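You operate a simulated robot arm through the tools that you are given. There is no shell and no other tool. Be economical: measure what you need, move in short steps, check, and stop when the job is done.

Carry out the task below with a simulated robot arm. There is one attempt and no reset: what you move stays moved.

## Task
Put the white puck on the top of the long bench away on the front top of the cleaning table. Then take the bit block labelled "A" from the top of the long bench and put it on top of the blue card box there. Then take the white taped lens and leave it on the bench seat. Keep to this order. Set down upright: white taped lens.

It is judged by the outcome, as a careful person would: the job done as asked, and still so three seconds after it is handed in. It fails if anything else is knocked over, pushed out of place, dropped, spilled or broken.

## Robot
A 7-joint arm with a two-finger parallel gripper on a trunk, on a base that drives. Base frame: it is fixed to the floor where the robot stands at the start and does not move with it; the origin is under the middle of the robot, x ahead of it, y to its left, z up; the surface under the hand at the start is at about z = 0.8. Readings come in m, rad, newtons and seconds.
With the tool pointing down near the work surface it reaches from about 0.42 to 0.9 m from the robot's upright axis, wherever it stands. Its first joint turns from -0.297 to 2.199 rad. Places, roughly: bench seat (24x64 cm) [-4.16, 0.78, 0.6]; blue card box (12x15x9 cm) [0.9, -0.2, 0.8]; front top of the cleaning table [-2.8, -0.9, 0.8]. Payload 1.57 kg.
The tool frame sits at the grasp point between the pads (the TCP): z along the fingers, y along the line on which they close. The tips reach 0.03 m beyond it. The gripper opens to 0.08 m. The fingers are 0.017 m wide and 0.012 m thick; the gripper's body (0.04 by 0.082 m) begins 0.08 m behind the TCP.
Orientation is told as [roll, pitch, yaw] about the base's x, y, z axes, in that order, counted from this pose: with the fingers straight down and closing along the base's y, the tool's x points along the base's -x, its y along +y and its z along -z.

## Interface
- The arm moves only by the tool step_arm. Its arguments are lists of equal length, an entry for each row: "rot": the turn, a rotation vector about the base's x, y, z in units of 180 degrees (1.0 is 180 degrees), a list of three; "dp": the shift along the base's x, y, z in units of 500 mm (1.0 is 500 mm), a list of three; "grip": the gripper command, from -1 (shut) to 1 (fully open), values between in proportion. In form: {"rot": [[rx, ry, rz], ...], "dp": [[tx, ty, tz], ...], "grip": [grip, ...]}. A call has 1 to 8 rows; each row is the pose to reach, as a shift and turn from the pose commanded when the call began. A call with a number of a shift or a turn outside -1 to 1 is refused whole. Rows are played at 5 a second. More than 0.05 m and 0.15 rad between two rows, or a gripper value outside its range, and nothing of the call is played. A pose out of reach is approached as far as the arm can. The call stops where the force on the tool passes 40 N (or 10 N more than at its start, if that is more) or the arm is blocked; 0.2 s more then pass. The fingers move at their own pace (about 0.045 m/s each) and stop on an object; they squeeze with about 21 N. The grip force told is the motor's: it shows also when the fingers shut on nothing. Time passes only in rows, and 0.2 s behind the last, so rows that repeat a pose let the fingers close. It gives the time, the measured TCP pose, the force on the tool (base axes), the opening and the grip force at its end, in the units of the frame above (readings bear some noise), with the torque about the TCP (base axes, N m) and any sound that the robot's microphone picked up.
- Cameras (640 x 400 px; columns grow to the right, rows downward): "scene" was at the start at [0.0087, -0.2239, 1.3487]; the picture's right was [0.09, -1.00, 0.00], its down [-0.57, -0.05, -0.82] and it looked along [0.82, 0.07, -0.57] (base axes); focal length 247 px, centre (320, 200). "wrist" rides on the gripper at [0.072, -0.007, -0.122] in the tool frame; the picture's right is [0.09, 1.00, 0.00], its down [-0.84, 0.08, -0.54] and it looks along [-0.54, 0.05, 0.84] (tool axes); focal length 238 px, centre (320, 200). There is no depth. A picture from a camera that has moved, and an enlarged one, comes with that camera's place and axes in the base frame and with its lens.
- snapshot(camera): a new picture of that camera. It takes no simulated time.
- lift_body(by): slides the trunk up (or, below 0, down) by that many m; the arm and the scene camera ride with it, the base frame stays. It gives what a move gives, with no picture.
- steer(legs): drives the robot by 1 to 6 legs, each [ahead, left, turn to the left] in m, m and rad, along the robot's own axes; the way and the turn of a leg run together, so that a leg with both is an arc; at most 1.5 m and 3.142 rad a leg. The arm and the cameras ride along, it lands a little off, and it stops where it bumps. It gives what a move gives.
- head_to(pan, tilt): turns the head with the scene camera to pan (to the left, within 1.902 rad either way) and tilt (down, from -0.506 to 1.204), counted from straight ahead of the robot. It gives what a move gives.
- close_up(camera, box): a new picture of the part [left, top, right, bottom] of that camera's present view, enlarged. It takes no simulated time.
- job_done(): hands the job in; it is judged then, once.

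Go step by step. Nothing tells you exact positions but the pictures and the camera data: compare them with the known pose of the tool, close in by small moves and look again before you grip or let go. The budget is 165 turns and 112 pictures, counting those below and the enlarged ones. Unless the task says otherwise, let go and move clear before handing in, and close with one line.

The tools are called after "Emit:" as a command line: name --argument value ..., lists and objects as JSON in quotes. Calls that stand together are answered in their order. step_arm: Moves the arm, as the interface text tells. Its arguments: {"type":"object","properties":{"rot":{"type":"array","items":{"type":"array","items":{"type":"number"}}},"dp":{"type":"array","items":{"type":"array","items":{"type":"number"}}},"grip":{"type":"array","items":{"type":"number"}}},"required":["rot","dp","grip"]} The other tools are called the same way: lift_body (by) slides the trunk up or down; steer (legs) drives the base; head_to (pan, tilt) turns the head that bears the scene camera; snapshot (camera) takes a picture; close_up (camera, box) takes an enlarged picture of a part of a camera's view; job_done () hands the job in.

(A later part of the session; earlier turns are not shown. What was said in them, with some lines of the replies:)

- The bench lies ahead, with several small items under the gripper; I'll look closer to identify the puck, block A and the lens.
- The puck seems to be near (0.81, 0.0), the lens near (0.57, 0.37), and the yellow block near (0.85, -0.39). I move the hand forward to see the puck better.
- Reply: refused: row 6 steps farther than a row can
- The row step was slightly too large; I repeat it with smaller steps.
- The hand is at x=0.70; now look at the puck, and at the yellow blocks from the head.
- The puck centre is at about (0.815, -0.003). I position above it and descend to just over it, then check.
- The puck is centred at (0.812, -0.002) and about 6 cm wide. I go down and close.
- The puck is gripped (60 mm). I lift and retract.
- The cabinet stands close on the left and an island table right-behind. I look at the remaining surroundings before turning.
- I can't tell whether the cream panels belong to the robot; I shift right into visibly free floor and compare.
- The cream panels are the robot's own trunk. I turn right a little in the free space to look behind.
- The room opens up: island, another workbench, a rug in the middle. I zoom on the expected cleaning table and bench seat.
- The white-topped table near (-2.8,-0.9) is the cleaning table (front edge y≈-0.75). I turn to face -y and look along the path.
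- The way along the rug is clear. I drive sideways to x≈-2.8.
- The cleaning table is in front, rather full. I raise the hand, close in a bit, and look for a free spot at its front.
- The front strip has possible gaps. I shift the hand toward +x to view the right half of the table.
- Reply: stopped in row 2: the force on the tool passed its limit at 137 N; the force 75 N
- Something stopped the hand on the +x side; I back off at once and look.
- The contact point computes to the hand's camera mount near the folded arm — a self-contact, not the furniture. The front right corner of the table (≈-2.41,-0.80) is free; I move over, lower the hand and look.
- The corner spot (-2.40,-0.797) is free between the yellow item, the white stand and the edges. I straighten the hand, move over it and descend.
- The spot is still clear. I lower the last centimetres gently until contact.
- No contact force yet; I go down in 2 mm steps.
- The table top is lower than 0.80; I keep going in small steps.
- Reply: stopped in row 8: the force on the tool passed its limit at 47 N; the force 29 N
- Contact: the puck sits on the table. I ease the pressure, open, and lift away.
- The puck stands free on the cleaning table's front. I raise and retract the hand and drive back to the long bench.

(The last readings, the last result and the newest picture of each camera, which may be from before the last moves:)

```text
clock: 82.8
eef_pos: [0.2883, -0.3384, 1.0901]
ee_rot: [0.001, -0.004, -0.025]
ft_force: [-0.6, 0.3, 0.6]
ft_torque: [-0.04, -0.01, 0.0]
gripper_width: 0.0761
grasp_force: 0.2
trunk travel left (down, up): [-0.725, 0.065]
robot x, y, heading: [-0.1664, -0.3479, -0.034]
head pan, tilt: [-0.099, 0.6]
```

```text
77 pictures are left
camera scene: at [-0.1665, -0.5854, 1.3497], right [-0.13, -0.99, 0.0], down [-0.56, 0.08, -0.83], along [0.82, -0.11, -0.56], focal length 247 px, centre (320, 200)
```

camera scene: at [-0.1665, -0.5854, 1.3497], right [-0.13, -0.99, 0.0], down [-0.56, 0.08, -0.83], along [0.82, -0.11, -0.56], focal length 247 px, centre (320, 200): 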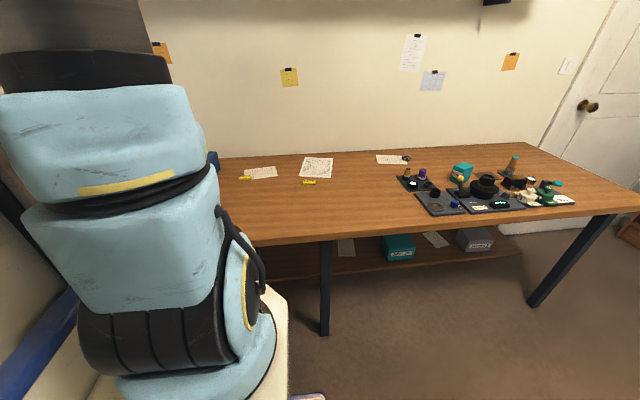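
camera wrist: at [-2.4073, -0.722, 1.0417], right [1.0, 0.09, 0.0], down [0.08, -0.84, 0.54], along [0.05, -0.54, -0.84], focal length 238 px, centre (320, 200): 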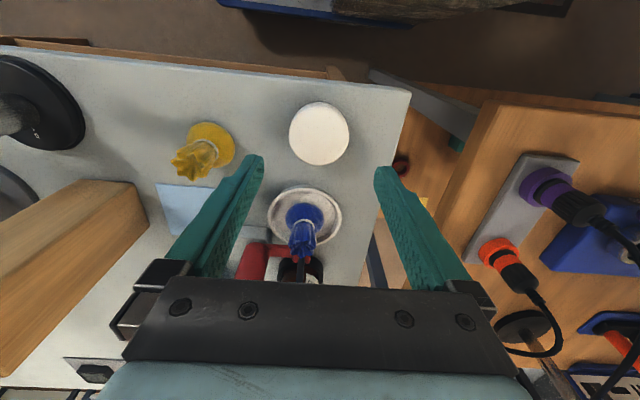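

I align and pull up to the bench.

Emit:
steer --legs '[[0, 0, 0.035], [0.16, 0.02, 0]]'

Emit:
step_arm --rot '[[0, 0, 0], [0, 0, 0], [0, 0, 0], [0, 0, 0], [0, 0, 0]]' --dp '[[0.09, 0, 0], [0.18, 0, 0], [0.27, 0, 0], [0.36, 0, 0], [0.45, 0, 0]]' --grip '[0.9, 0.9, 0.9, 0.9, 0.9]'

Emit:
snapshot --camera "wrist"

```text
clock: 84.6
eef_pos: [0.4488, -0.3012, 1.0905]
ee_rot: [0.0, -0.003, 0.01]
ft_force: [-0.4, 0.0, 0.2]
ft_torque: [0.0, 0.02, -0.05]
gripper_width: 0.0759
grasp_force: 0.2
trunk travel left (down, up): [-0.725, 0.065]
robot x, y, heading: [-0.0033, -0.3251, -0.002]
head pan, tilt: [-0.099, 0.6]
```

```text
clock: 85.8
eef_pos: [0.6721, -0.3024, 1.0891]
ee_rot: [0.0, -0.002, 0.009]
ft_force: [-0.1, -0.5, -0.1]
ft_torque: [0.01, -0.07, -0.03]
gripper_width: 0.0762
grasp_force: 0.1
trunk travel left (down, up): [-0.725, 0.065]
robot x, y, heading: [-0.0057, -0.3269, -0.001]
head pan, tilt: [-0.099, 0.6]
```

```text
76 pictures are left
camera wrist: at [0.5995, -0.3094, 1.2114], right [-0.1, 0.99, 0.0], down [0.83, 0.09, 0.55], along [0.54, 0.06, -0.84], focal length 238 px, centre (320, 200)
```

wrist: 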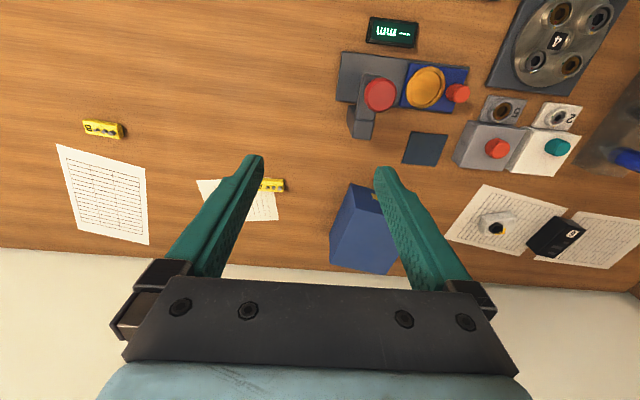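

Block A is near (0.83, -0.38), partly behind the finger. I move above it to look closely.

Emit:
step_arm --rot '[[0, 0, 0], [0, 0, 0], [0, 0, 0], [0, 0, 0]]' --dp '[[0.07, -0.05, -0.04], [0.14, -0.1, -0.08], [0.2, -0.145, -0.12], [0.25, -0.145, -0.2]]' --grip '[1, 1, 1, 1]'

Emit:
snapshot --camera "wrist"

```text
clock: 86.8
eef_pos: [0.7979, -0.3756, 0.9916]
ee_rot: [0.0, -0.004, 0.011]
ft_force: [0.2, 0.2, 0.3]
ft_torque: [-0.01, -0.02, -0.01]
gripper_width: 0.08
grasp_force: 0.1
trunk travel left (down, up): [-0.725, 0.065]
robot x, y, heading: [-0.0012, -0.3225, -0.002]
head pan, tilt: [-0.099, 0.6]
```

```text
75 pictures are left
camera wrist: at [0.7243, -0.3819, 1.1131], right [-0.1, 0.99, 0.0], down [0.83, 0.09, 0.55], along [0.54, 0.06, -0.84], focal length 238 px, centre (320, 200)
```

wrist: 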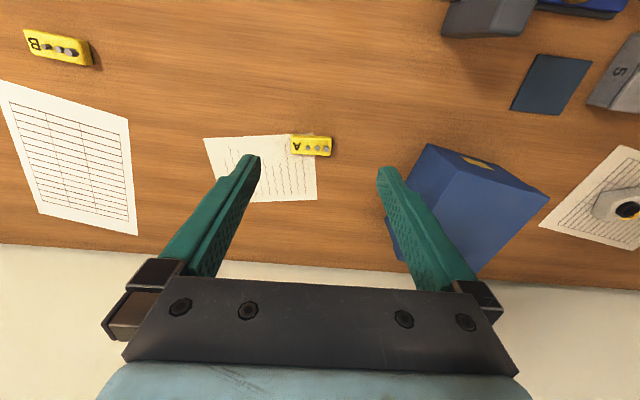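

Block A centre is (0.835, -0.381), 54 mm long along y, so it fits lengthwise between the fingers. I descend in two stages.

Emit:
step_arm --rot '[[0, 0, -0.003], [0, 0, -0.003], [0, 0, -0.003], [0, 0, -0.003]]' --dp '[[0.074, -0.011, 0], [0.074, -0.011, -0.08], [0.074, -0.011, -0.16], [0.074, -0.011, -0.23]]' --grip '[1, 1, 1, 1]'

Emit:
snapshot --camera "wrist"

```text
clock: 87.8
eef_pos: [0.8356, -0.3812, 0.874]
ee_rot: [-0.001, -0.004, 0.002]
ft_force: [0.2, 0.1, 0.2]
ft_torque: [-0.03, 0.02, 0.0]
gripper_width: 0.0801
grasp_force: 0.0
trunk travel left (down, up): [-0.725, 0.065]
robot x, y, heading: [-0.0067, -0.3274, 0.0]
head pan, tilt: [-0.099, 0.6]
```

```text
74 pictures are left
camera wrist: at [0.7621, -0.3873, 0.9965], right [-0.09, 1.0, 0.0], down [0.83, 0.08, 0.55], along [0.54, 0.05, -0.84], focal length 238 px, centre (320, 200)
```

wrist: 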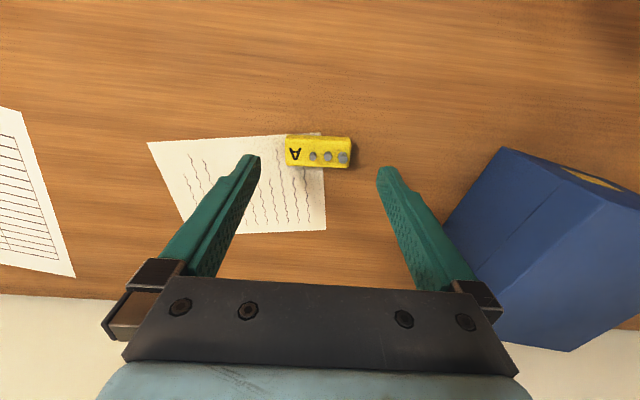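

Centred. Down and close.

Emit:
step_arm --rot '[[0, 0, 0], [0, 0, 0], [0, 0, 0], [0, 0, 0], [0, 0, 0], [0, 0, 0]]' --dp '[[0, 0, -0.04], [0, 0, -0.078], [0, 0, -0.078], [0, 0, -0.078], [0, 0, -0.078], [0, 0, -0.078]]' --grip '[1, 1, -1, -1, -1, -1]'

Emit:
snapshot --camera "wrist"

```text
clock: 89.2
eef_pos: [0.8362, -0.3792, 0.8363]
ee_rot: [0.0, -0.004, 0.002]
ft_force: [-0.2, 0.5, 0.1]
ft_torque: [0.0, 0.05, 0.01]
gripper_width: 0.0532
grasp_force: 20.6
trunk travel left (down, up): [-0.725, 0.065]
robot x, y, heading: [-0.0061, -0.3246, -0.002]
head pan, tilt: [-0.099, 0.6]
```

```text
73 pictures are left
camera wrist: at [0.7614, -0.386, 0.9582], right [-0.09, 1.0, 0.0], down [0.83, 0.08, 0.54], along [0.54, 0.05, -0.84], focal length 238 px, centre (320, 200)
```

wrist: 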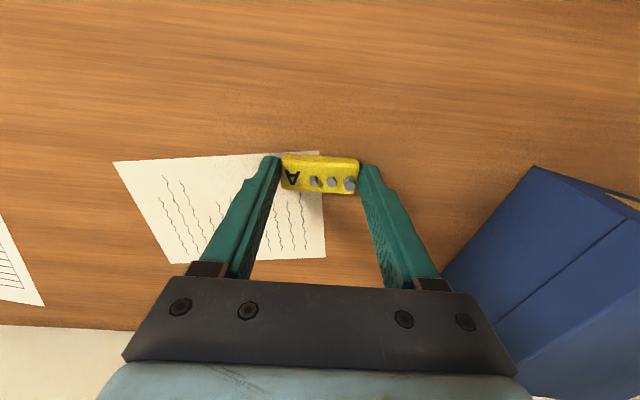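

Held at 53 mm. I lift and move toward the box to locate its top.

Emit:
step_arm --rot '[[0, 0, 0], [0, 0, 0], [0, 0, 0], [0, 0, 0], [0, 0, 0], [0, 0, 0], [0, 0, 0]]' --dp '[[0, 0, 0.06], [0, 0, 0.14], [0, 0, 0.22], [0, 0, 0.3], [-0.03, 0.08, 0.36], [-0.06, 0.16, 0.4], [-0.1, 0.24, 0.42]]' --grip '[-1, -1, -1, -1, -1, -1, -1]'

Emit:
snapshot --camera "wrist"

Emit:
head_to --pan 0.15 --tilt 0.55

Emit:
snapshot --camera "scene"

```text
refused: row 5 steps farther than a row can; nothing moved
```

```text
72 pictures are left
camera wrist: at [0.7614, -0.386, 0.9582], right [-0.09, 1.0, 0.0], down [0.83, 0.08, 0.54], along [0.54, 0.05, -0.84], focal length 238 px, centre (320, 200)
```

wrist: 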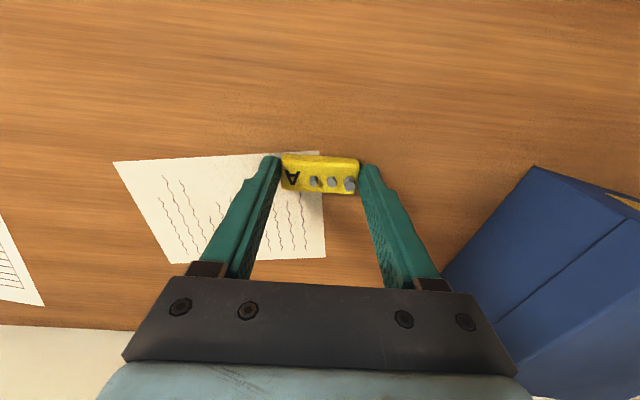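

```text
clock: 90.0
eef_pos: [0.8343, -0.3788, 0.8374]
ee_rot: [0.0, -0.003, 0.001]
ft_force: [-0.1, 0.2, 0.1]
ft_torque: [0.02, 0.03, 0.0]
gripper_width: 0.0533
grasp_force: 21.0
trunk travel left (down, up): [-0.725, 0.065]
robot x, y, heading: [-0.007, -0.3266, -0.0]
head pan, tilt: [0.15, 0.55]
```

```text
71 pictures are left
camera scene: at [0.0035, -0.5431, 1.3542], right [0.15, -0.99, 0.0], down [-0.52, -0.08, -0.85], along [0.84, 0.13, -0.52], focal length 247 px, centre (320, 200)
```

scene: 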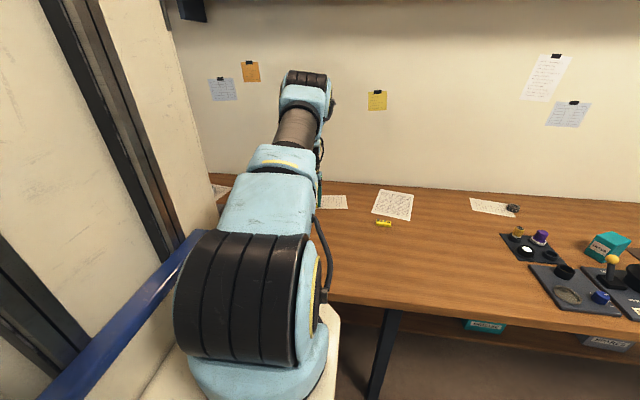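

Row spacing was too big; I lift with smaller steps.

Emit:
step_arm --rot '[[0, 0, 0], [0, 0, 0], [0, 0, 0], [0, 0, 0], [0, 0, 0], [0, 0, 0], [0, 0, 0], [0, 0, 0]]' --dp '[[0, 0, 0.06], [0, 0, 0.14], [0, 0, 0.22], [0, 0, 0.3], [0, 0, 0.38], [-0.03, 0.08, 0.4], [-0.06, 0.16, 0.4], [-0.1, 0.24, 0.4]]' --grip '[-1, -1, -1, -1, -1, -1, -1, -1]'

Emit:
snapshot --camera "wrist"

```text
clock: 91.8
eef_pos: [0.7859, -0.2607, 1.0367]
ee_rot: [0.001, -0.004, 0.0]
ft_force: [-0.1, 0.1, -1.1]
ft_torque: [0.05, 0.01, 0.01]
gripper_width: 0.0533
grasp_force: 21.1
trunk travel left (down, up): [-0.725, 0.065]
robot x, y, heading: [-0.0062, -0.3255, 0.0]
head pan, tilt: [0.15, 0.55]
```

```text
70 pictures are left
camera wrist: at [0.7118, -0.266, 1.1587], right [-0.09, 1.0, 0.0], down [0.83, 0.08, 0.54], along [0.54, 0.05, -0.84], focal length 238 px, centre (320, 200)
```

wrist: 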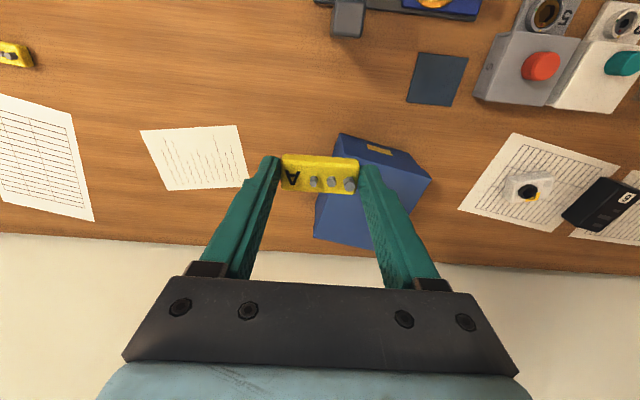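

The box top spans roughly x 0.84–0.97, y -0.25…-0.115 (centre ≈(0.90,-0.185)). I shift the base left 0.12 m so the spot is comfortably in reach.

Emit:
steer --legs '[[0.015, 0.12, 0]]'

Emit:
snapshot --camera "wrist"

```text
clock: 93.0
eef_pos: [0.8003, -0.1394, 1.0366]
ee_rot: [0.001, -0.004, 0.004]
ft_force: [0.1, 0.0, -0.7]
ft_torque: [-0.03, 0.01, 0.01]
gripper_width: 0.0532
grasp_force: 21.4
trunk travel left (down, up): [-0.725, 0.065]
robot x, y, heading: [0.0069, -0.2072, 0.002]
head pan, tilt: [0.15, 0.55]
```

```text
69 pictures are left
camera wrist: at [0.7266, -0.1447, 1.1587], right [-0.09, 1.0, 0.0], down [0.83, 0.08, 0.54], along [0.54, 0.05, -0.84], focal length 238 px, centre (320, 200)
```

wrist: 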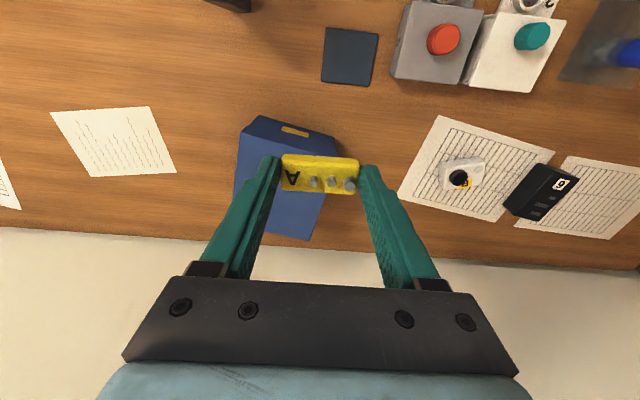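

Box is left-front of the hand. I move over (0.885,-0.187) and down to a little above its top.

Emit:
step_arm --rot '[[0, 0, 0], [0, 0, 0], [0, 0, 0], [0, 0, 0], [0, 0, 0]]' --dp '[[0.05, -0.04, 0], [0.1, -0.08, 0], [0.17, -0.096, 0], [0.17, -0.096, -0.08], [0.17, -0.096, -0.15]]' --grip '[-1, -1, -1, -1, -1]'

Emit:
snapshot --camera "wrist"

Emit:
snapshot --camera "scene"

```text
clock: 94.2
eef_pos: [0.8846, -0.1867, 0.9626]
ee_rot: [0.001, -0.004, 0.004]
ft_force: [-0.6, 0.3, -0.4]
ft_torque: [-0.01, -0.04, -0.01]
gripper_width: 0.0531
grasp_force: 21.2
trunk travel left (down, up): [-0.725, 0.065]
robot x, y, heading: [0.0075, -0.2065, -0.001]
head pan, tilt: [0.15, 0.55]
```

```text
68 pictures are left
camera wrist: at [0.8102, -0.1929, 1.0832], right [-0.09, 1.0, 0.0], down [0.83, 0.08, 0.55], along [0.54, 0.05, -0.84], focal length 238 px, centre (320, 200)
```

wrist: 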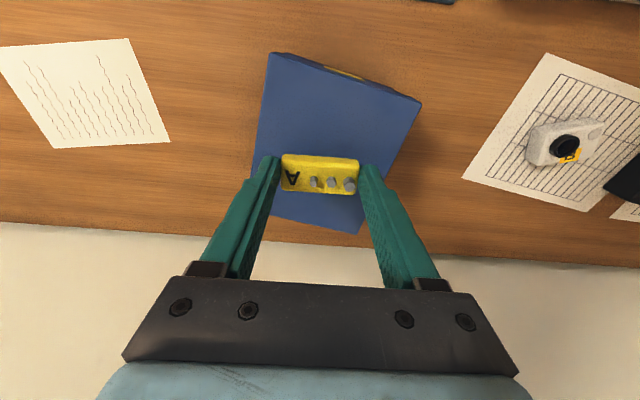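

```text
67 pictures are left
camera scene: at [0.0183, -0.4234, 1.3543], right [0.15, -0.99, 0.0], down [-0.52, -0.08, -0.85], along [0.84, 0.13, -0.52], focal length 247 px, centre (320, 200)
```

scene: 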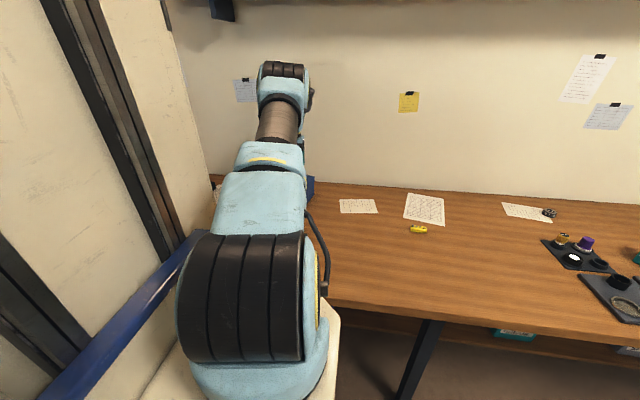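

The block is well over the box top. I lower slowly to contact.

Emit:
step_arm --rot '[[0, 0, 0], [0, 0, 0], [0, 0, 0], [0, 0, 0], [0, 0, 0], [0, 0, 0], [0, 0, 0], [0, 0, 0]]' --dp '[[0.008, 0.008, -0.03], [0.008, 0.008, -0.055], [0.008, 0.008, -0.064], [0.008, 0.008, -0.068], [0.008, 0.008, -0.072], [0.008, 0.008, -0.076], [0.008, 0.008, -0.08], [0.008, 0.008, -0.084]]' --grip '[-1, -1, -1, -1, -1, -1, -1, -1]'

Emit:
snapshot --camera "wrist"

```text
clock: 96.0
eef_pos: [0.8898, -0.1822, 0.9217]
ee_rot: [0.001, -0.007, 0.006]
ft_force: [3.5, 2.8, 16.5]
ft_torque: [0.07, -0.14, 0.03]
gripper_width: 0.0535
grasp_force: 20.3
trunk travel left (down, up): [-0.725, 0.065]
robot x, y, heading: [0.0082, -0.2022, -0.0]
head pan, tilt: [0.15, 0.55]
```

```text
66 pictures are left
camera wrist: at [0.8152, -0.1887, 1.043], right [-0.09, 1.0, 0.0], down [0.83, 0.08, 0.55], along [0.55, 0.05, -0.84], focal length 238 px, centre (320, 200)
```

wrist: 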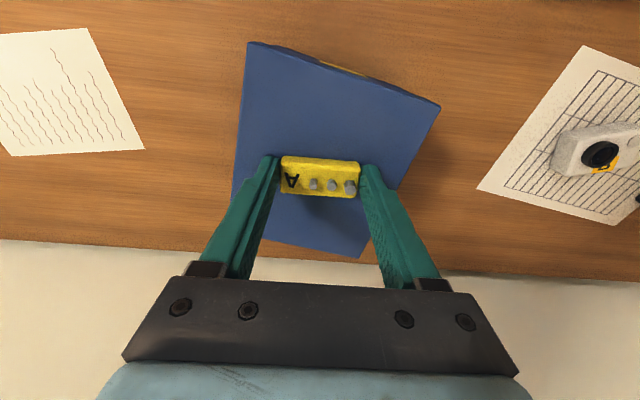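

The block rests on the box. Ease, open, and rise.

Emit:
step_arm --rot '[[0, 0, 0], [0, 0, 0], [0, 0, 0], [0, 0, 0], [0, 0, 0], [0, 0, 0], [0, 0, 0], [0, 0, 0]]' --dp '[[0, 0, 0.003], [0, 0, 0.004], [0, 0, 0.005], [0, 0, 0.005], [0, 0, 0.03], [0, 0, 0.1], [0, 0, 0.18], [0, 0, 0.26]]' --grip '[-1, 0.8, 0.8, 0.8, 0.8, 0.8, 0.8, 0.8]'

Emit:
snapshot --camera "wrist"

```text
clock: 97.8
eef_pos: [0.8883, -0.1827, 1.0513]
ee_rot: [0.0, -0.002, 0.0]
ft_force: [0.6, -0.3, -0.3]
ft_torque: [0.03, 0.05, 0.0]
gripper_width: 0.072
grasp_force: 0.1
trunk travel left (down, up): [-0.725, 0.065]
robot x, y, heading: [0.0075, -0.2028, 0.001]
head pan, tilt: [0.15, 0.55]
```

```text
65 pictures are left
camera wrist: at [0.8153, -0.1898, 1.1729], right [-0.09, 1.0, 0.0], down [0.84, 0.08, 0.54], along [0.54, 0.05, -0.84], focal length 238 px, centre (320, 200)
```

wrist: 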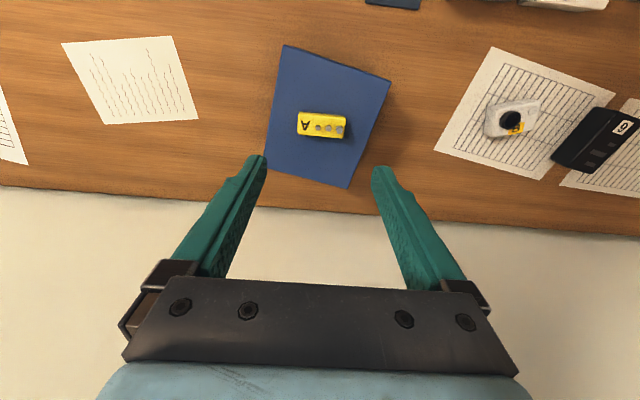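

Block A is placed on the box. I retract and shift back left toward the lens.

Emit:
step_arm --rot '[[0, 0, 0], [0, 0, 0], [0, 0, 0], [0, 0, 0], [0, 0, 0], [0, 0, 0], [0, 0, 0]]' --dp '[[-0.09, 0, 0.03], [-0.18, 0, 0.06], [-0.27, 0, 0.08], [-0.36, 0, 0.08], [-0.45, 0, 0.08], [-0.54, 0, 0.08], [-0.63, 0, 0.08]]' --grip '[1, 1, 1, 1, 1, 1, 1]'

Emit:
steer --legs '[[-0.01, 0.2, 0]]'

Emit:
step_arm --rot '[[0, 0, 0], [0, 0, 0], [0, 0, 0], [0, 0, 0], [0, 0, 0], [0, 0, 0]]' --dp '[[0, 0.09, 0], [0, 0.18, 0], [0, 0.27, 0], [0, 0.36, 0], [0, 0.45, 0], [0, 0.54, 0]]' --grip '[1, 1, 1, 1, 1, 1]'

Emit:
snapshot --camera "wrist"

```text
clock: 99.5
eef_pos: [0.5739, -0.182, 1.0884]
ee_rot: [-0.001, -0.004, 0.004]
ft_force: [0.7, 0.3, -0.7]
ft_torque: [0.0, 0.04, 0.06]
gripper_width: 0.0799
grasp_force: 0.1
trunk travel left (down, up): [-0.725, 0.065]
robot x, y, heading: [0.0088, -0.2041, 0.002]
head pan, tilt: [0.15, 0.55]
```

```text
clock: 101.0
eef_pos: [0.5636, 0.0224, 1.0895]
ee_rot: [0.001, -0.004, 0.011]
ft_force: [-0.5, 1.0, -0.4]
ft_torque: [-0.02, 0.01, 0.0]
gripper_width: 0.0801
grasp_force: 0.1
trunk travel left (down, up): [-0.725, 0.065]
robot x, y, heading: [-0.0055, -0.0025, 0.011]
head pan, tilt: [0.15, 0.55]
```

```text
clock: 102.5
eef_pos: [0.5631, 0.2925, 1.0885]
ee_rot: [-0.001, -0.003, 0.006]
ft_force: [-0.3, 0.2, 0.5]
ft_torque: [0.02, -0.05, 0.03]
gripper_width: 0.08
grasp_force: 0.1
trunk travel left (down, up): [-0.725, 0.065]
robot x, y, heading: [0.0002, -0.0083, 0.007]
head pan, tilt: [0.15, 0.55]
```

```text
64 pictures are left
camera wrist: at [0.4896, 0.2859, 1.2104], right [-0.1, 1.0, 0.0], down [0.83, 0.08, 0.55], along [0.54, 0.05, -0.84], focal length 238 px, centre (320, 200)
```

wrist: 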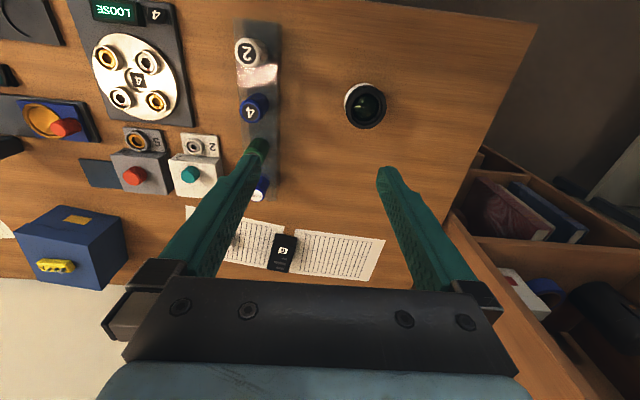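

The lens is upright near (0.552, 0.355), about 58 mm wide. I move above and lower partway to refine.

Emit:
step_arm --rot '[[0, 0, -0.002], [0, 0, -0.002], [0, 0, -0.002]]' --dp '[[-0.011, 0.063, -0.05], [-0.022, 0.125, -0.1], [-0.022, 0.125, -0.19]]' --grip '[1, 1, 1]'

Emit:
snapshot --camera "wrist"

```text
clock: 103.2
eef_pos: [0.5518, 0.3567, 0.9925]
ee_rot: [0.001, -0.004, 0.002]
ft_force: [0.2, -1.2, 0.3]
ft_torque: [0.02, 0.01, -0.03]
gripper_width: 0.0803
grasp_force: 0.1
trunk travel left (down, up): [-0.725, 0.065]
robot x, y, heading: [-0.0024, -0.0063, 0.005]
head pan, tilt: [0.15, 0.55]
```

```text
63 pictures are left
camera wrist: at [0.4795, 0.3494, 1.1145], right [-0.09, 1.0, 0.0], down [0.83, 0.08, 0.55], along [0.54, 0.05, -0.84], focal length 238 px, centre (320, 200)
```

wrist: 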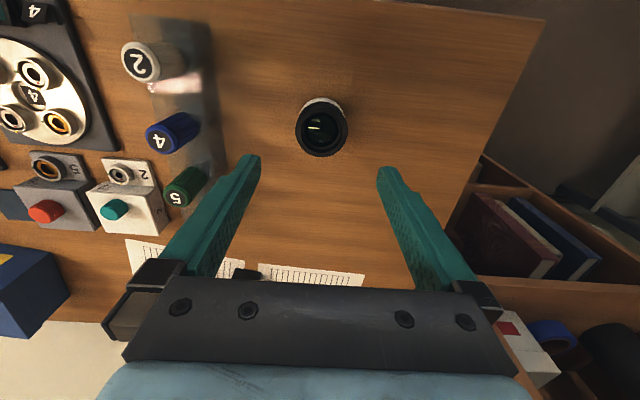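

Lens centre (0.556, 0.357), top at ≈0.853. I descend around it.

Emit:
step_arm --rot '[[0, 0, 0], [0, 0, 0], [0, 0, 0], [0, 0, 0]]' --dp '[[0.008, 0.002, -0.06], [0.008, 0.002, -0.14], [0.008, 0.002, -0.22], [0.008, 0.002, -0.295]]' --grip '[1, 1, 1, 1]'

Emit:
snapshot --camera "wrist"

```text
clock: 104.2
eef_pos: [0.5575, 0.3552, 0.8484]
ee_rot: [0.001, -0.004, 0.004]
ft_force: [0.1, -0.7, 0.0]
ft_torque: [0.01, -0.05, -0.03]
gripper_width: 0.0801
grasp_force: 0.1
trunk travel left (down, up): [-0.725, 0.065]
robot x, y, heading: [-0.0019, -0.0007, 0.008]
head pan, tilt: [0.15, 0.55]
```

```text
62 pictures are left
camera wrist: at [0.4828, 0.3491, 0.9696], right [-0.09, 1.0, 0.0], down [0.83, 0.08, 0.55], along [0.54, 0.05, -0.84], focal length 238 px, centre (320, 200)
```

wrist: 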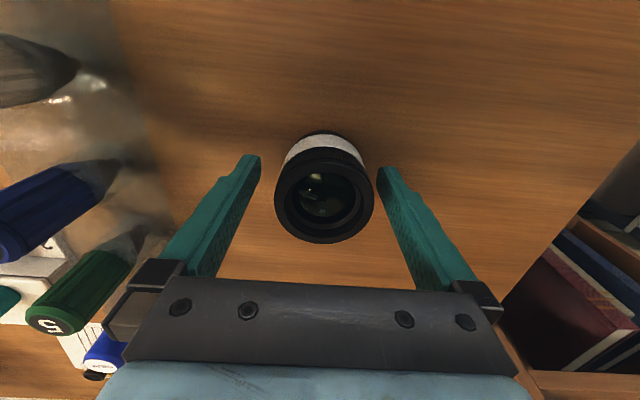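

Well centred; I close on it.

Emit:
step_arm --rot '[[0, 0, 0], [0, 0, 0], [0, 0, 0], [0, 0, 0], [0, 0, 0]]' --dp '[[-0.006, 0.004, -0.006], [-0.006, 0.004, -0.006], [-0.006, 0.004, -0.006], [-0.006, 0.004, -0.006], [-0.006, 0.004, -0.006]]' --grip '[1, -1, -1, -1, -1]'

Emit:
step_arm --rot '[[0, 0, 0], [0, 0, 0], [0, 0, 0], [0, 0, 0], [0, 0, 0], [0, 0, 0], [0, 0, 0]]' --dp '[[0, 0, 0.05], [0, 0, 0.12], [0, 0, 0.2], [0, 0, 0.28], [0, 0, 0.36], [0, 0, 0.42], [0, 0, 0.48]]' --grip '[-1, -1, -1, -1, -1, -1, -1]'

Emit:
snapshot --camera "wrist"

```text
clock: 105.5
eef_pos: [0.5536, 0.3568, 0.8448]
ee_rot: [-0.001, -0.004, 0.004]
ft_force: [0.2, 0.4, 0.4]
ft_torque: [0.02, -0.03, 0.02]
gripper_width: 0.0542
grasp_force: 20.6
trunk travel left (down, up): [-0.725, 0.065]
robot x, y, heading: [-0.0011, -0.0086, 0.009]
head pan, tilt: [0.15, 0.55]
```

```text
clock: 107.0
eef_pos: [0.5545, 0.3593, 1.0833]
ee_rot: [0.0, -0.004, 0.005]
ft_force: [0.5, -1.0, -1.3]
ft_torque: [-0.04, 0.03, 0.01]
gripper_width: 0.0537
grasp_force: 21.2
trunk travel left (down, up): [-0.725, 0.065]
robot x, y, heading: [-0.0026, -0.0099, 0.008]
head pan, tilt: [0.15, 0.55]
```

```text
61 pictures are left
camera wrist: at [0.4814, 0.3528, 1.2052], right [-0.09, 1.0, 0.0], down [0.83, 0.08, 0.54], along [0.54, 0.05, -0.84], focal length 238 px, centre (320, 200)
```

wrist: 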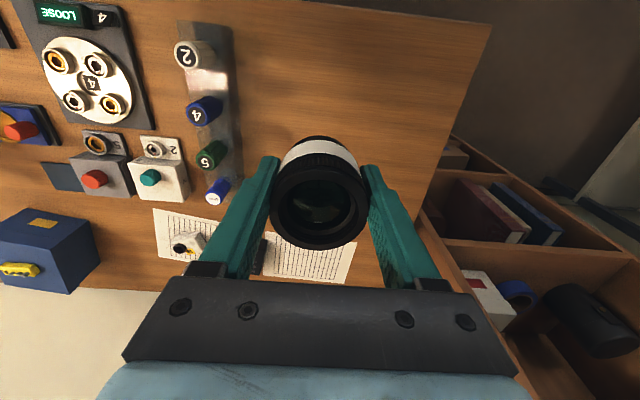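

The lens is held firmly (54 mm). I bring the arm to the carry pose and drive toward the room's middle.

Emit:
step_arm --rot '[[0, 0, 0], [0, 0, 0], [0, 0, 0], [0, 0, 0], [0, 0, 0], [0, 0, 0], [0, 0, 0], [0, 0, 0]]' --dp '[[0, -0.09, 0.02], [0, -0.18, 0.02], [0, -0.27, 0.02], [0, -0.36, 0.02], [0, -0.45, 0.02], [0, -0.54, 0.02], [-0.07, -0.6, 0.02], [-0.15, -0.65, 0.02]]' --grip '[-1, -1, -1, -1, -1, -1, -1, -1]'

Emit:
steer --legs '[[-0.15, -0.3, 0], [0, 0, -1.58], [-0.2, 0, 0], [0, -1.5, 0]]'

Emit:
head_to --pan -1.6 --tilt 0.4

Emit:
snapshot --camera "scene"

```text
clock: 108.8
eef_pos: [0.4781, 0.0326, 1.0913]
ee_rot: [-0.001, -0.004, 0.002]
ft_force: [0.0, 0.7, -1.5]
ft_torque: [0.02, 0.09, -0.01]
gripper_width: 0.0537
grasp_force: 20.9
trunk travel left (down, up): [-0.725, 0.065]
robot x, y, heading: [-0.0043, -0.0061, 0.008]
head pan, tilt: [0.15, 0.55]
```

```text
clock: 123.2
eef_pos: [-1.6169, -0.5383, 1.0912]
ee_rot: [0.0, -0.005, -1.599]
ft_force: [0.1, -0.5, -2.2]
ft_torque: [0.0, 0.0, 0.01]
gripper_width: 0.0537
grasp_force: 21.1
trunk travel left (down, up): [-0.725, 0.065]
robot x, y, heading: [-1.6437, -0.0594, -1.587]
head pan, tilt: [0.15, 0.55]
```

```text
clock: 125.0
eef_pos: [-1.6186, -0.5384, 1.0916]
ee_rot: [0.0, -0.004, -1.594]
ft_force: [0.3, 0.3, -1.4]
ft_torque: [0.0, -0.01, -0.04]
gripper_width: 0.0538
grasp_force: 21.1
trunk travel left (down, up): [-0.725, 0.065]
robot x, y, heading: [-1.6419, -0.0582, -1.587]
head pan, tilt: [-1.6, 0.4]
```

```text
60 pictures are left
camera scene: at [-1.9612, 0.0312, 1.3679], right [0.05, 1.0, 0.0], down [0.39, -0.02, -0.92], along [-0.92, 0.05, -0.39], focal length 247 px, centre (320, 200)
```

scene: 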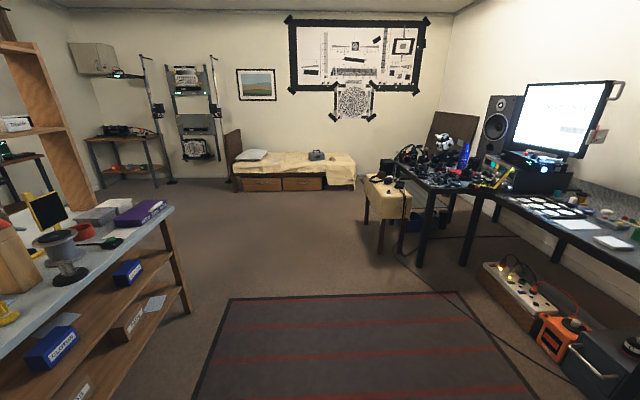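

The bench seat is the cloth-covered stool beside the dark table. I zoom in on it.

Emit:
close_up --camera "scene" --box '[330, 120, 530, 290]'

```text
2.35 times, centred on (430, 205) of scene
camera zoom: at [-1.9612, 0.0312, 1.3679], right [0.05, 1.0, 0.0], down [0.39, -0.02, -0.92], along [-0.92, 0.05, -0.39], focal length 581 px, centre (61, 188)
```

zoom: 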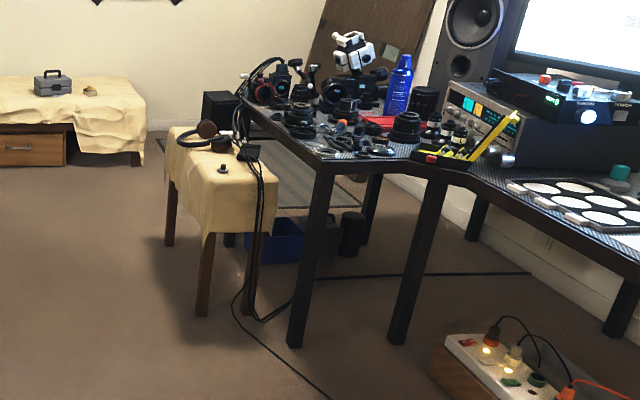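

The seat spans about x -4.48…-3.84, y 0.66…0.90, with headphones and a small item on it. I turn to face +y here, then strafe alongside.

Emit:
steer --legs '[[-0.1, 0, 0], [0, 0, 1.58], [0, 0, 1.58]]'

Emit:
head_to --pan 1.2 --tilt 0.5

Emit:
snapshot --camera "scene"

```text
clock: 133.8
eef_pos: [-1.6666, 0.5264, 1.0916]
ee_rot: [-0.002, -0.004, 1.553]
ft_force: [0.2, -0.4, -1.6]
ft_torque: [-0.01, -0.01, 0.03]
gripper_width: 0.0536
grasp_force: 20.6
trunk travel left (down, up): [-0.725, 0.065]
robot x, y, heading: [-1.6391, 0.0444, 1.562]
head pan, tilt: [-1.6, 0.4]
```

```text
clock: 136.2
eef_pos: [-1.6666, 0.5264, 1.0909]
ee_rot: [0.0, -0.004, 1.553]
ft_force: [-0.3, -0.4, -1.5]
ft_torque: [-0.03, -0.02, 0.0]
gripper_width: 0.0534
grasp_force: 20.5
trunk travel left (down, up): [-0.725, 0.065]
robot x, y, heading: [-1.6415, 0.0438, 1.559]
head pan, tilt: [1.201, 0.499]
```

```text
58 pictures are left
camera scene: at [-1.4938, -0.006, 1.3588], right [0.37, 0.93, 0.0], down [0.44, -0.18, -0.88], along [-0.81, 0.33, -0.48], focal length 247 px, centre (320, 200)
```

scene: 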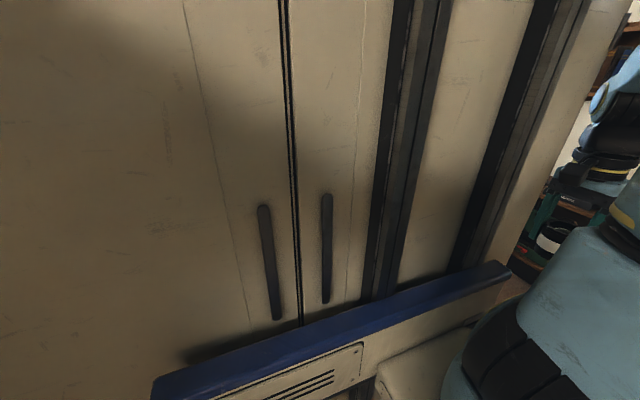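

The trunk blocks the left view, but the strip was seen clear. I strafe left to x≈-3.95 and look down at the seat.

Emit:
steer --legs '[[0, 1.15, 0], [0, 1.15, 0]]'

Emit:
snapshot --camera "wrist"

Emit:
head_to --pan 0.3 --tilt 0.7

Emit:
snapshot --camera "scene"

```text
clock: 147.6
eef_pos: [-3.9589, 0.5948, 1.0904]
ee_rot: [-0.001, -0.003, 1.533]
ft_force: [0.2, 0.2, -1.8]
ft_torque: [0.0, 0.02, -0.02]
gripper_width: 0.0536
grasp_force: 20.8
trunk travel left (down, up): [-0.725, 0.065]
robot x, y, heading: [-3.9457, 0.1142, 1.538]
head pan, tilt: [1.201, 0.499]
```

```text
57 pictures are left
camera wrist: at [-3.9563, 0.523, 1.2127], right [-1.0, -0.05, 0.0], down [-0.05, 0.84, 0.54], along [-0.03, 0.54, -0.84], focal length 238 px, centre (320, 200)
```

wrist: 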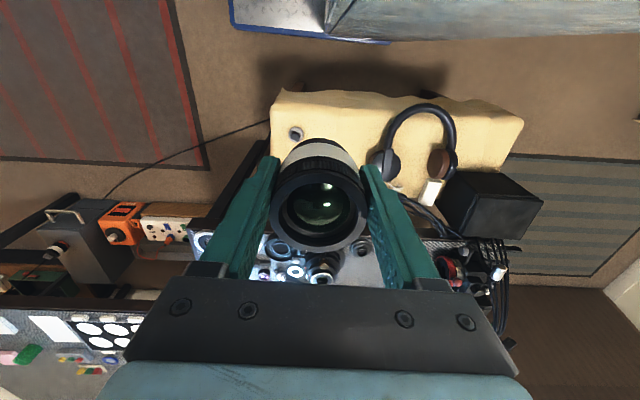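

```text
clock: 148.8
eef_pos: [-3.9587, 0.594, 1.0908]
ee_rot: [0.0, -0.003, 1.533]
ft_force: [-0.4, -0.2, -1.8]
ft_torque: [-0.02, 0.02, 0.0]
gripper_width: 0.0532
grasp_force: 20.9
trunk travel left (down, up): [-0.725, 0.065]
robot x, y, heading: [-3.9405, 0.107, 1.538]
head pan, tilt: [0.3, 0.7]
```

```text
56 pictures are left
camera scene: at [-3.7357, 0.106, 1.3411], right [0.96, 0.27, 0.0], down [0.17, -0.62, -0.77], along [-0.2, 0.74, -0.64], focal length 247 px, centre (320, 200)
```

scene: 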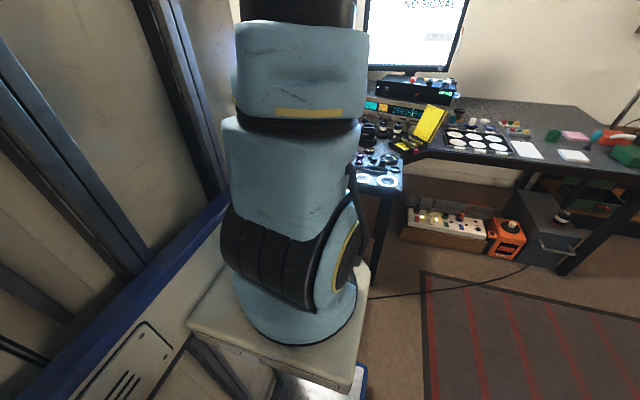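

The free part of the seat lies around (-4.02, 0.735), between a small item and the headphones. I advance the hand to view it uncovered.

Emit:
step_arm --rot '[[0, 0, 0], [0, 0, 0.006], [0, 0, 0.012]]' --dp '[[-0.03, 0.07, 0], [-0.06, 0.14, 0], [-0.1, 0.22, 0]]' --grip '[-1, -1, -1]'

Emit:
snapshot --camera "wrist"

```text
clock: 149.6
eef_pos: [-4.0088, 0.7065, 1.093]
ee_rot: [-0.001, -0.002, 1.572]
ft_force: [0.3, -0.6, -0.9]
ft_torque: [0.0, 0.03, 0.03]
gripper_width: 0.0533
grasp_force: 20.6
trunk travel left (down, up): [-0.725, 0.065]
robot x, y, heading: [-3.946, 0.1136, 1.536]
head pan, tilt: [0.3, 0.7]
```

```text
55 pictures are left
camera wrist: at [-4.0038, 0.6336, 1.214], right [-1.0, -0.09, 0.0], down [-0.08, 0.83, 0.55], along [-0.05, 0.54, -0.84], focal length 238 px, centre (320, 200)
```

wrist: 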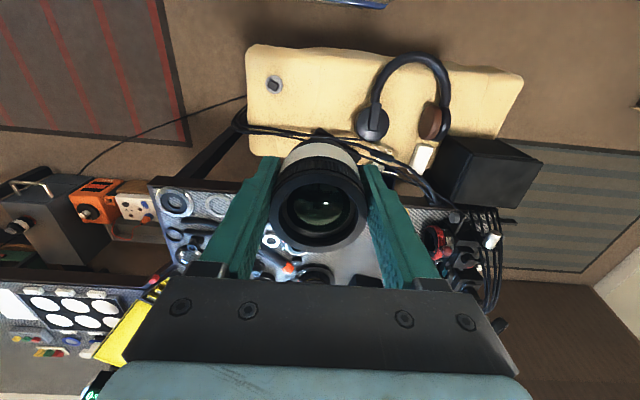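

The spot (-4.015, 0.715) is clear on all sides. I align, then lower the trunk by 0.25 m.

Emit:
step_arm --rot '[[0, 0, 0], [0, 0, 0]]' --dp '[[-0.012, 0.017, 0], [-0.012, 0.017, 0]]' --grip '[-1, -1]'

Emit:
lift_body --by -0.25

Emit:
snapshot --camera "wrist"

```text
clock: 150.2
eef_pos: [-4.0168, 0.7145, 1.092]
ee_rot: [0.001, -0.003, 1.571]
ft_force: [-0.1, 0.6, -2.3]
ft_torque: [0.02, 0.03, 0.04]
gripper_width: 0.0533
grasp_force: 20.8
trunk travel left (down, up): [-0.725, 0.065]
robot x, y, heading: [-3.9411, 0.1115, 1.536]
head pan, tilt: [0.3, 0.7]
```

```text
clock: 152.8
eef_pos: [-4.0154, 0.7134, 0.8409]
ee_rot: [0.0, -0.003, 1.572]
ft_force: [0.1, 0.8, -1.9]
ft_torque: [0.0, 0.01, 0.03]
gripper_width: 0.0532
grasp_force: 21.2
trunk travel left (down, up): [-0.475, 0.315]
robot x, y, heading: [-3.9407, 0.1139, 1.543]
head pan, tilt: [0.3, 0.7]
```

```text
54 pictures are left
camera wrist: at [-4.0099, 0.6419, 0.963], right [-1.0, -0.09, 0.0], down [-0.08, 0.83, 0.54], along [-0.05, 0.54, -0.84], focal length 238 px, centre (320, 200)
```

wrist: 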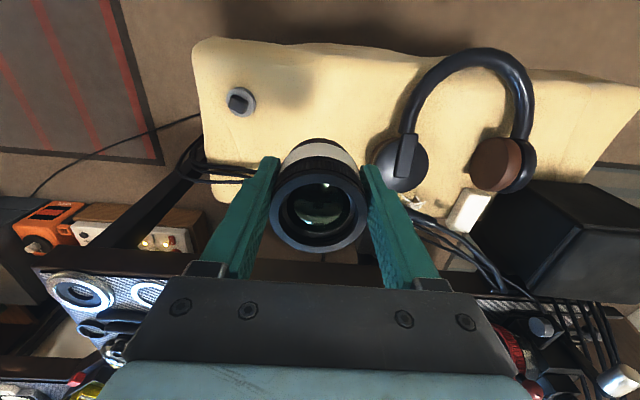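

Still clear. I lower the arm to about 2.5 cm above the expected seat height.

Emit:
step_arm --rot '[[0, 0, 0], [0, 0, 0], [0, 0, 0], [0, 0, 0]]' --dp '[[0, 0.002, -0.09], [0, 0.002, -0.18], [0, 0.002, -0.26], [0, 0.002, -0.34]]' --grip '[-1, -1, -1, -1]'

Emit:
snapshot --camera "wrist"

```text
clock: 153.8
eef_pos: [-4.0154, 0.7122, 0.6706]
ee_rot: [0.001, -0.003, 1.572]
ft_force: [-0.1, -1.1, -1.8]
ft_torque: [0.0, 0.01, -0.01]
gripper_width: 0.0532
grasp_force: 20.9
trunk travel left (down, up): [-0.475, 0.315]
robot x, y, heading: [-3.9373, 0.1128, 1.54]
head pan, tilt: [0.3, 0.7]
```

```text
53 pictures are left
camera wrist: at [-4.0096, 0.6404, 0.792], right [-1.0, -0.09, 0.0], down [-0.08, 0.83, 0.55], along [-0.05, 0.54, -0.84], focal length 238 px, centre (320, 200)
```

wrist: 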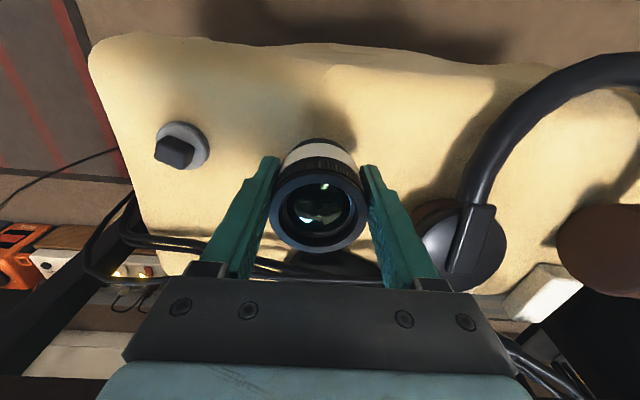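

Clear of the headphones and cable. Fine lowering to contact.

Emit:
step_arm --rot '[[0, 0, 0], [0, 0, 0], [0, 0, 0], [0, 0, 0], [0, 0, 0], [0, 0, 0], [0, 0, 0], [0, 0, 0]]' --dp '[[0, 0, -0.012], [0, 0, -0.022], [0, 0, -0.03], [0, 0, -0.036], [0, 0, -0.041], [0, 0, -0.045], [0, 0, -0.049], [0, 0, -0.053]]' --grip '[-1, -1, -1, -1, -1, -1, -1, -1]'

```text
clock: 155.6
eef_pos: [-4.014, 0.7147, 0.6454]
ee_rot: [0.0, -0.002, 1.571]
ft_force: [1.7, -4.2, 7.1]
ft_torque: [0.1, -0.19, -0.08]
gripper_width: 0.0536
grasp_force: 20.8
trunk travel left (down, up): [-0.475, 0.315]
robot x, y, heading: [-3.9397, 0.1134, 1.538]
head pan, tilt: [0.3, 0.7]
```

Light contact (≈8 N). I check the view before letting go.

Emit:
step_arm --rot '[[0, 0, 0], [0, 0, 0]]' --dp '[[0, 0, -0.001], [0, 0, -0.001]]' --grip '[-1, -1]'

Emit:
snapshot --camera "wrist"

```text
clock: 156.2
eef_pos: [-4.0153, 0.7147, 0.6453]
ee_rot: [0.002, -0.003, 1.572]
ft_force: [2.3, -4.0, 13.4]
ft_torque: [-0.01, -0.05, -0.01]
gripper_width: 0.0534
grasp_force: 20.4
trunk travel left (down, up): [-0.475, 0.315]
robot x, y, heading: [-3.9404, 0.1134, 1.541]
head pan, tilt: [0.3, 0.7]
```

```text
52 pictures are left
camera wrist: at [-4.0098, 0.6426, 0.7664], right [-1.0, -0.09, 0.0], down [-0.08, 0.83, 0.55], along [-0.05, 0.54, -0.84], focal length 238 px, centre (320, 200)
```

wrist: 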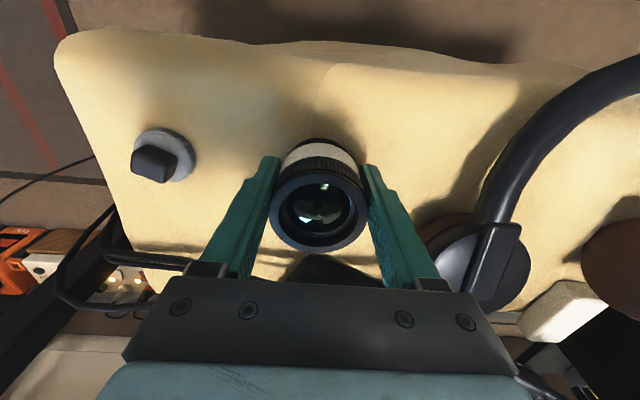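

Resting on the seat. Release slightly wide and rise straight up.

Emit:
step_arm --rot '[[0, 0, 0], [0, 0, 0], [0, 0, 0], [0, 0, 0], [0, 0, 0], [0, 0, 0], [0, 0, 0], [0, 0, 0]]' --dp '[[0, 0, 0.001], [0, 0, 0.002], [0, 0, 0.002], [0, 0, 0.002], [0, 0, 0.03], [0, 0, 0.1], [0, 0, 0.18], [0, 0, 0.27]]' --grip '[0.8, 0.8, 0.8, 0.8, 0.8, 0.8, 0.8, 0.8]'

Emit:
snapshot --camera "wrist"

```text
clock: 157.9
eef_pos: [-4.0158, 0.7142, 0.7798]
ee_rot: [0.0, -0.002, 1.57]
ft_force: [0.3, -1.5, 0.7]
ft_torque: [0.03, -0.01, -0.03]
gripper_width: 0.0721
grasp_force: 0.1
trunk travel left (down, up): [-0.475, 0.315]
robot x, y, heading: [-3.94, 0.1099, 1.539]
head pan, tilt: [0.3, 0.7]
```

```text
51 pictures are left
camera wrist: at [-4.01, 0.6431, 0.9017], right [-1.0, -0.09, 0.0], down [-0.08, 0.84, 0.54], along [-0.05, 0.54, -0.84], focal length 238 px, centre (320, 200)
```

wrist: 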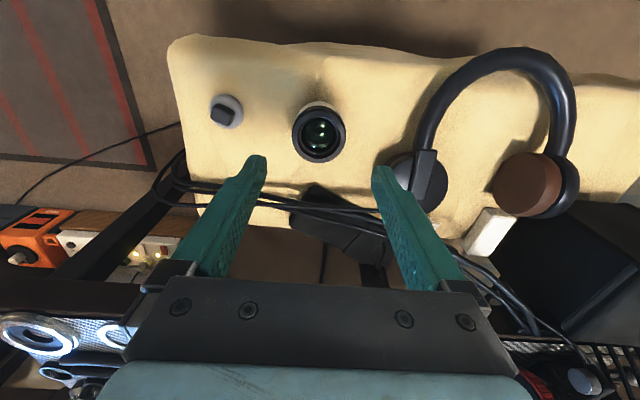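

The lens stands upright on the seat. I move clear upward and take one last look.

Emit:
lift_body --by 0.2

Emit:
steer --legs '[[-0.15, 0, 0]]'

Emit:
snapshot --camera "wrist"

```text
clock: 160.1
eef_pos: [-4.0162, 0.7156, 0.9814]
ee_rot: [0.0, -0.004, 1.57]
ft_force: [-0.7, -0.5, 0.8]
ft_torque: [0.02, 0.0, -0.01]
gripper_width: 0.0718
grasp_force: 0.1
trunk travel left (down, up): [-0.675, 0.115]
robot x, y, heading: [-3.9412, 0.1106, 1.538]
head pan, tilt: [0.3, 0.7]
```

```text
clock: 161.5
eef_pos: [-4.0198, 0.5636, 0.9807]
ee_rot: [-0.002, -0.004, 1.571]
ft_force: [-0.3, -0.1, 0.3]
ft_torque: [0.0, 0.05, 0.0]
gripper_width: 0.0719
grasp_force: 0.1
trunk travel left (down, up): [-0.675, 0.115]
robot x, y, heading: [-3.9452, -0.0355, 1.538]
head pan, tilt: [0.3, 0.7]
```

```text
50 pictures are left
camera wrist: at [-4.0146, 0.4928, 1.1015], right [-1.0, -0.09, 0.0], down [-0.08, 0.83, 0.54], along [-0.05, 0.54, -0.84], focal length 238 px, centre (320, 200)
```

wrist: 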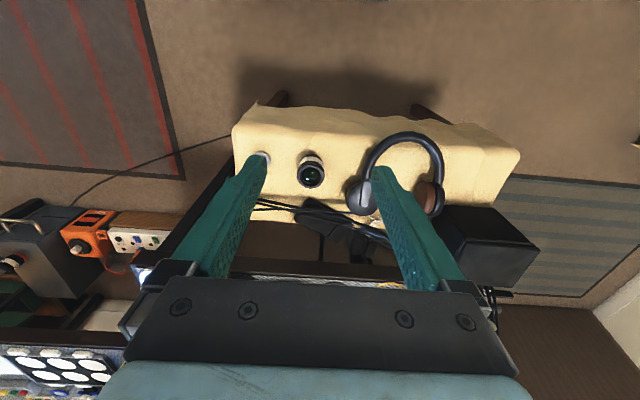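

All three items are placed, the lens is upright, and the hand is clear, so I hand the job in.

Emit:
job_done

```text
The job is handed in.
```

The job is handed in, done in the order you gave: the white puck is on the front right corner of the cleaning table, bit block "A" is on top of the blue card box, and the white taped lens stands upright on the bench seat. While I was looking for a free spot at the cleaning table, the hand hit something and stopped at 137 N. I took it to be the robot's own arm, and I saw nothing knocked over or moved afterwards.
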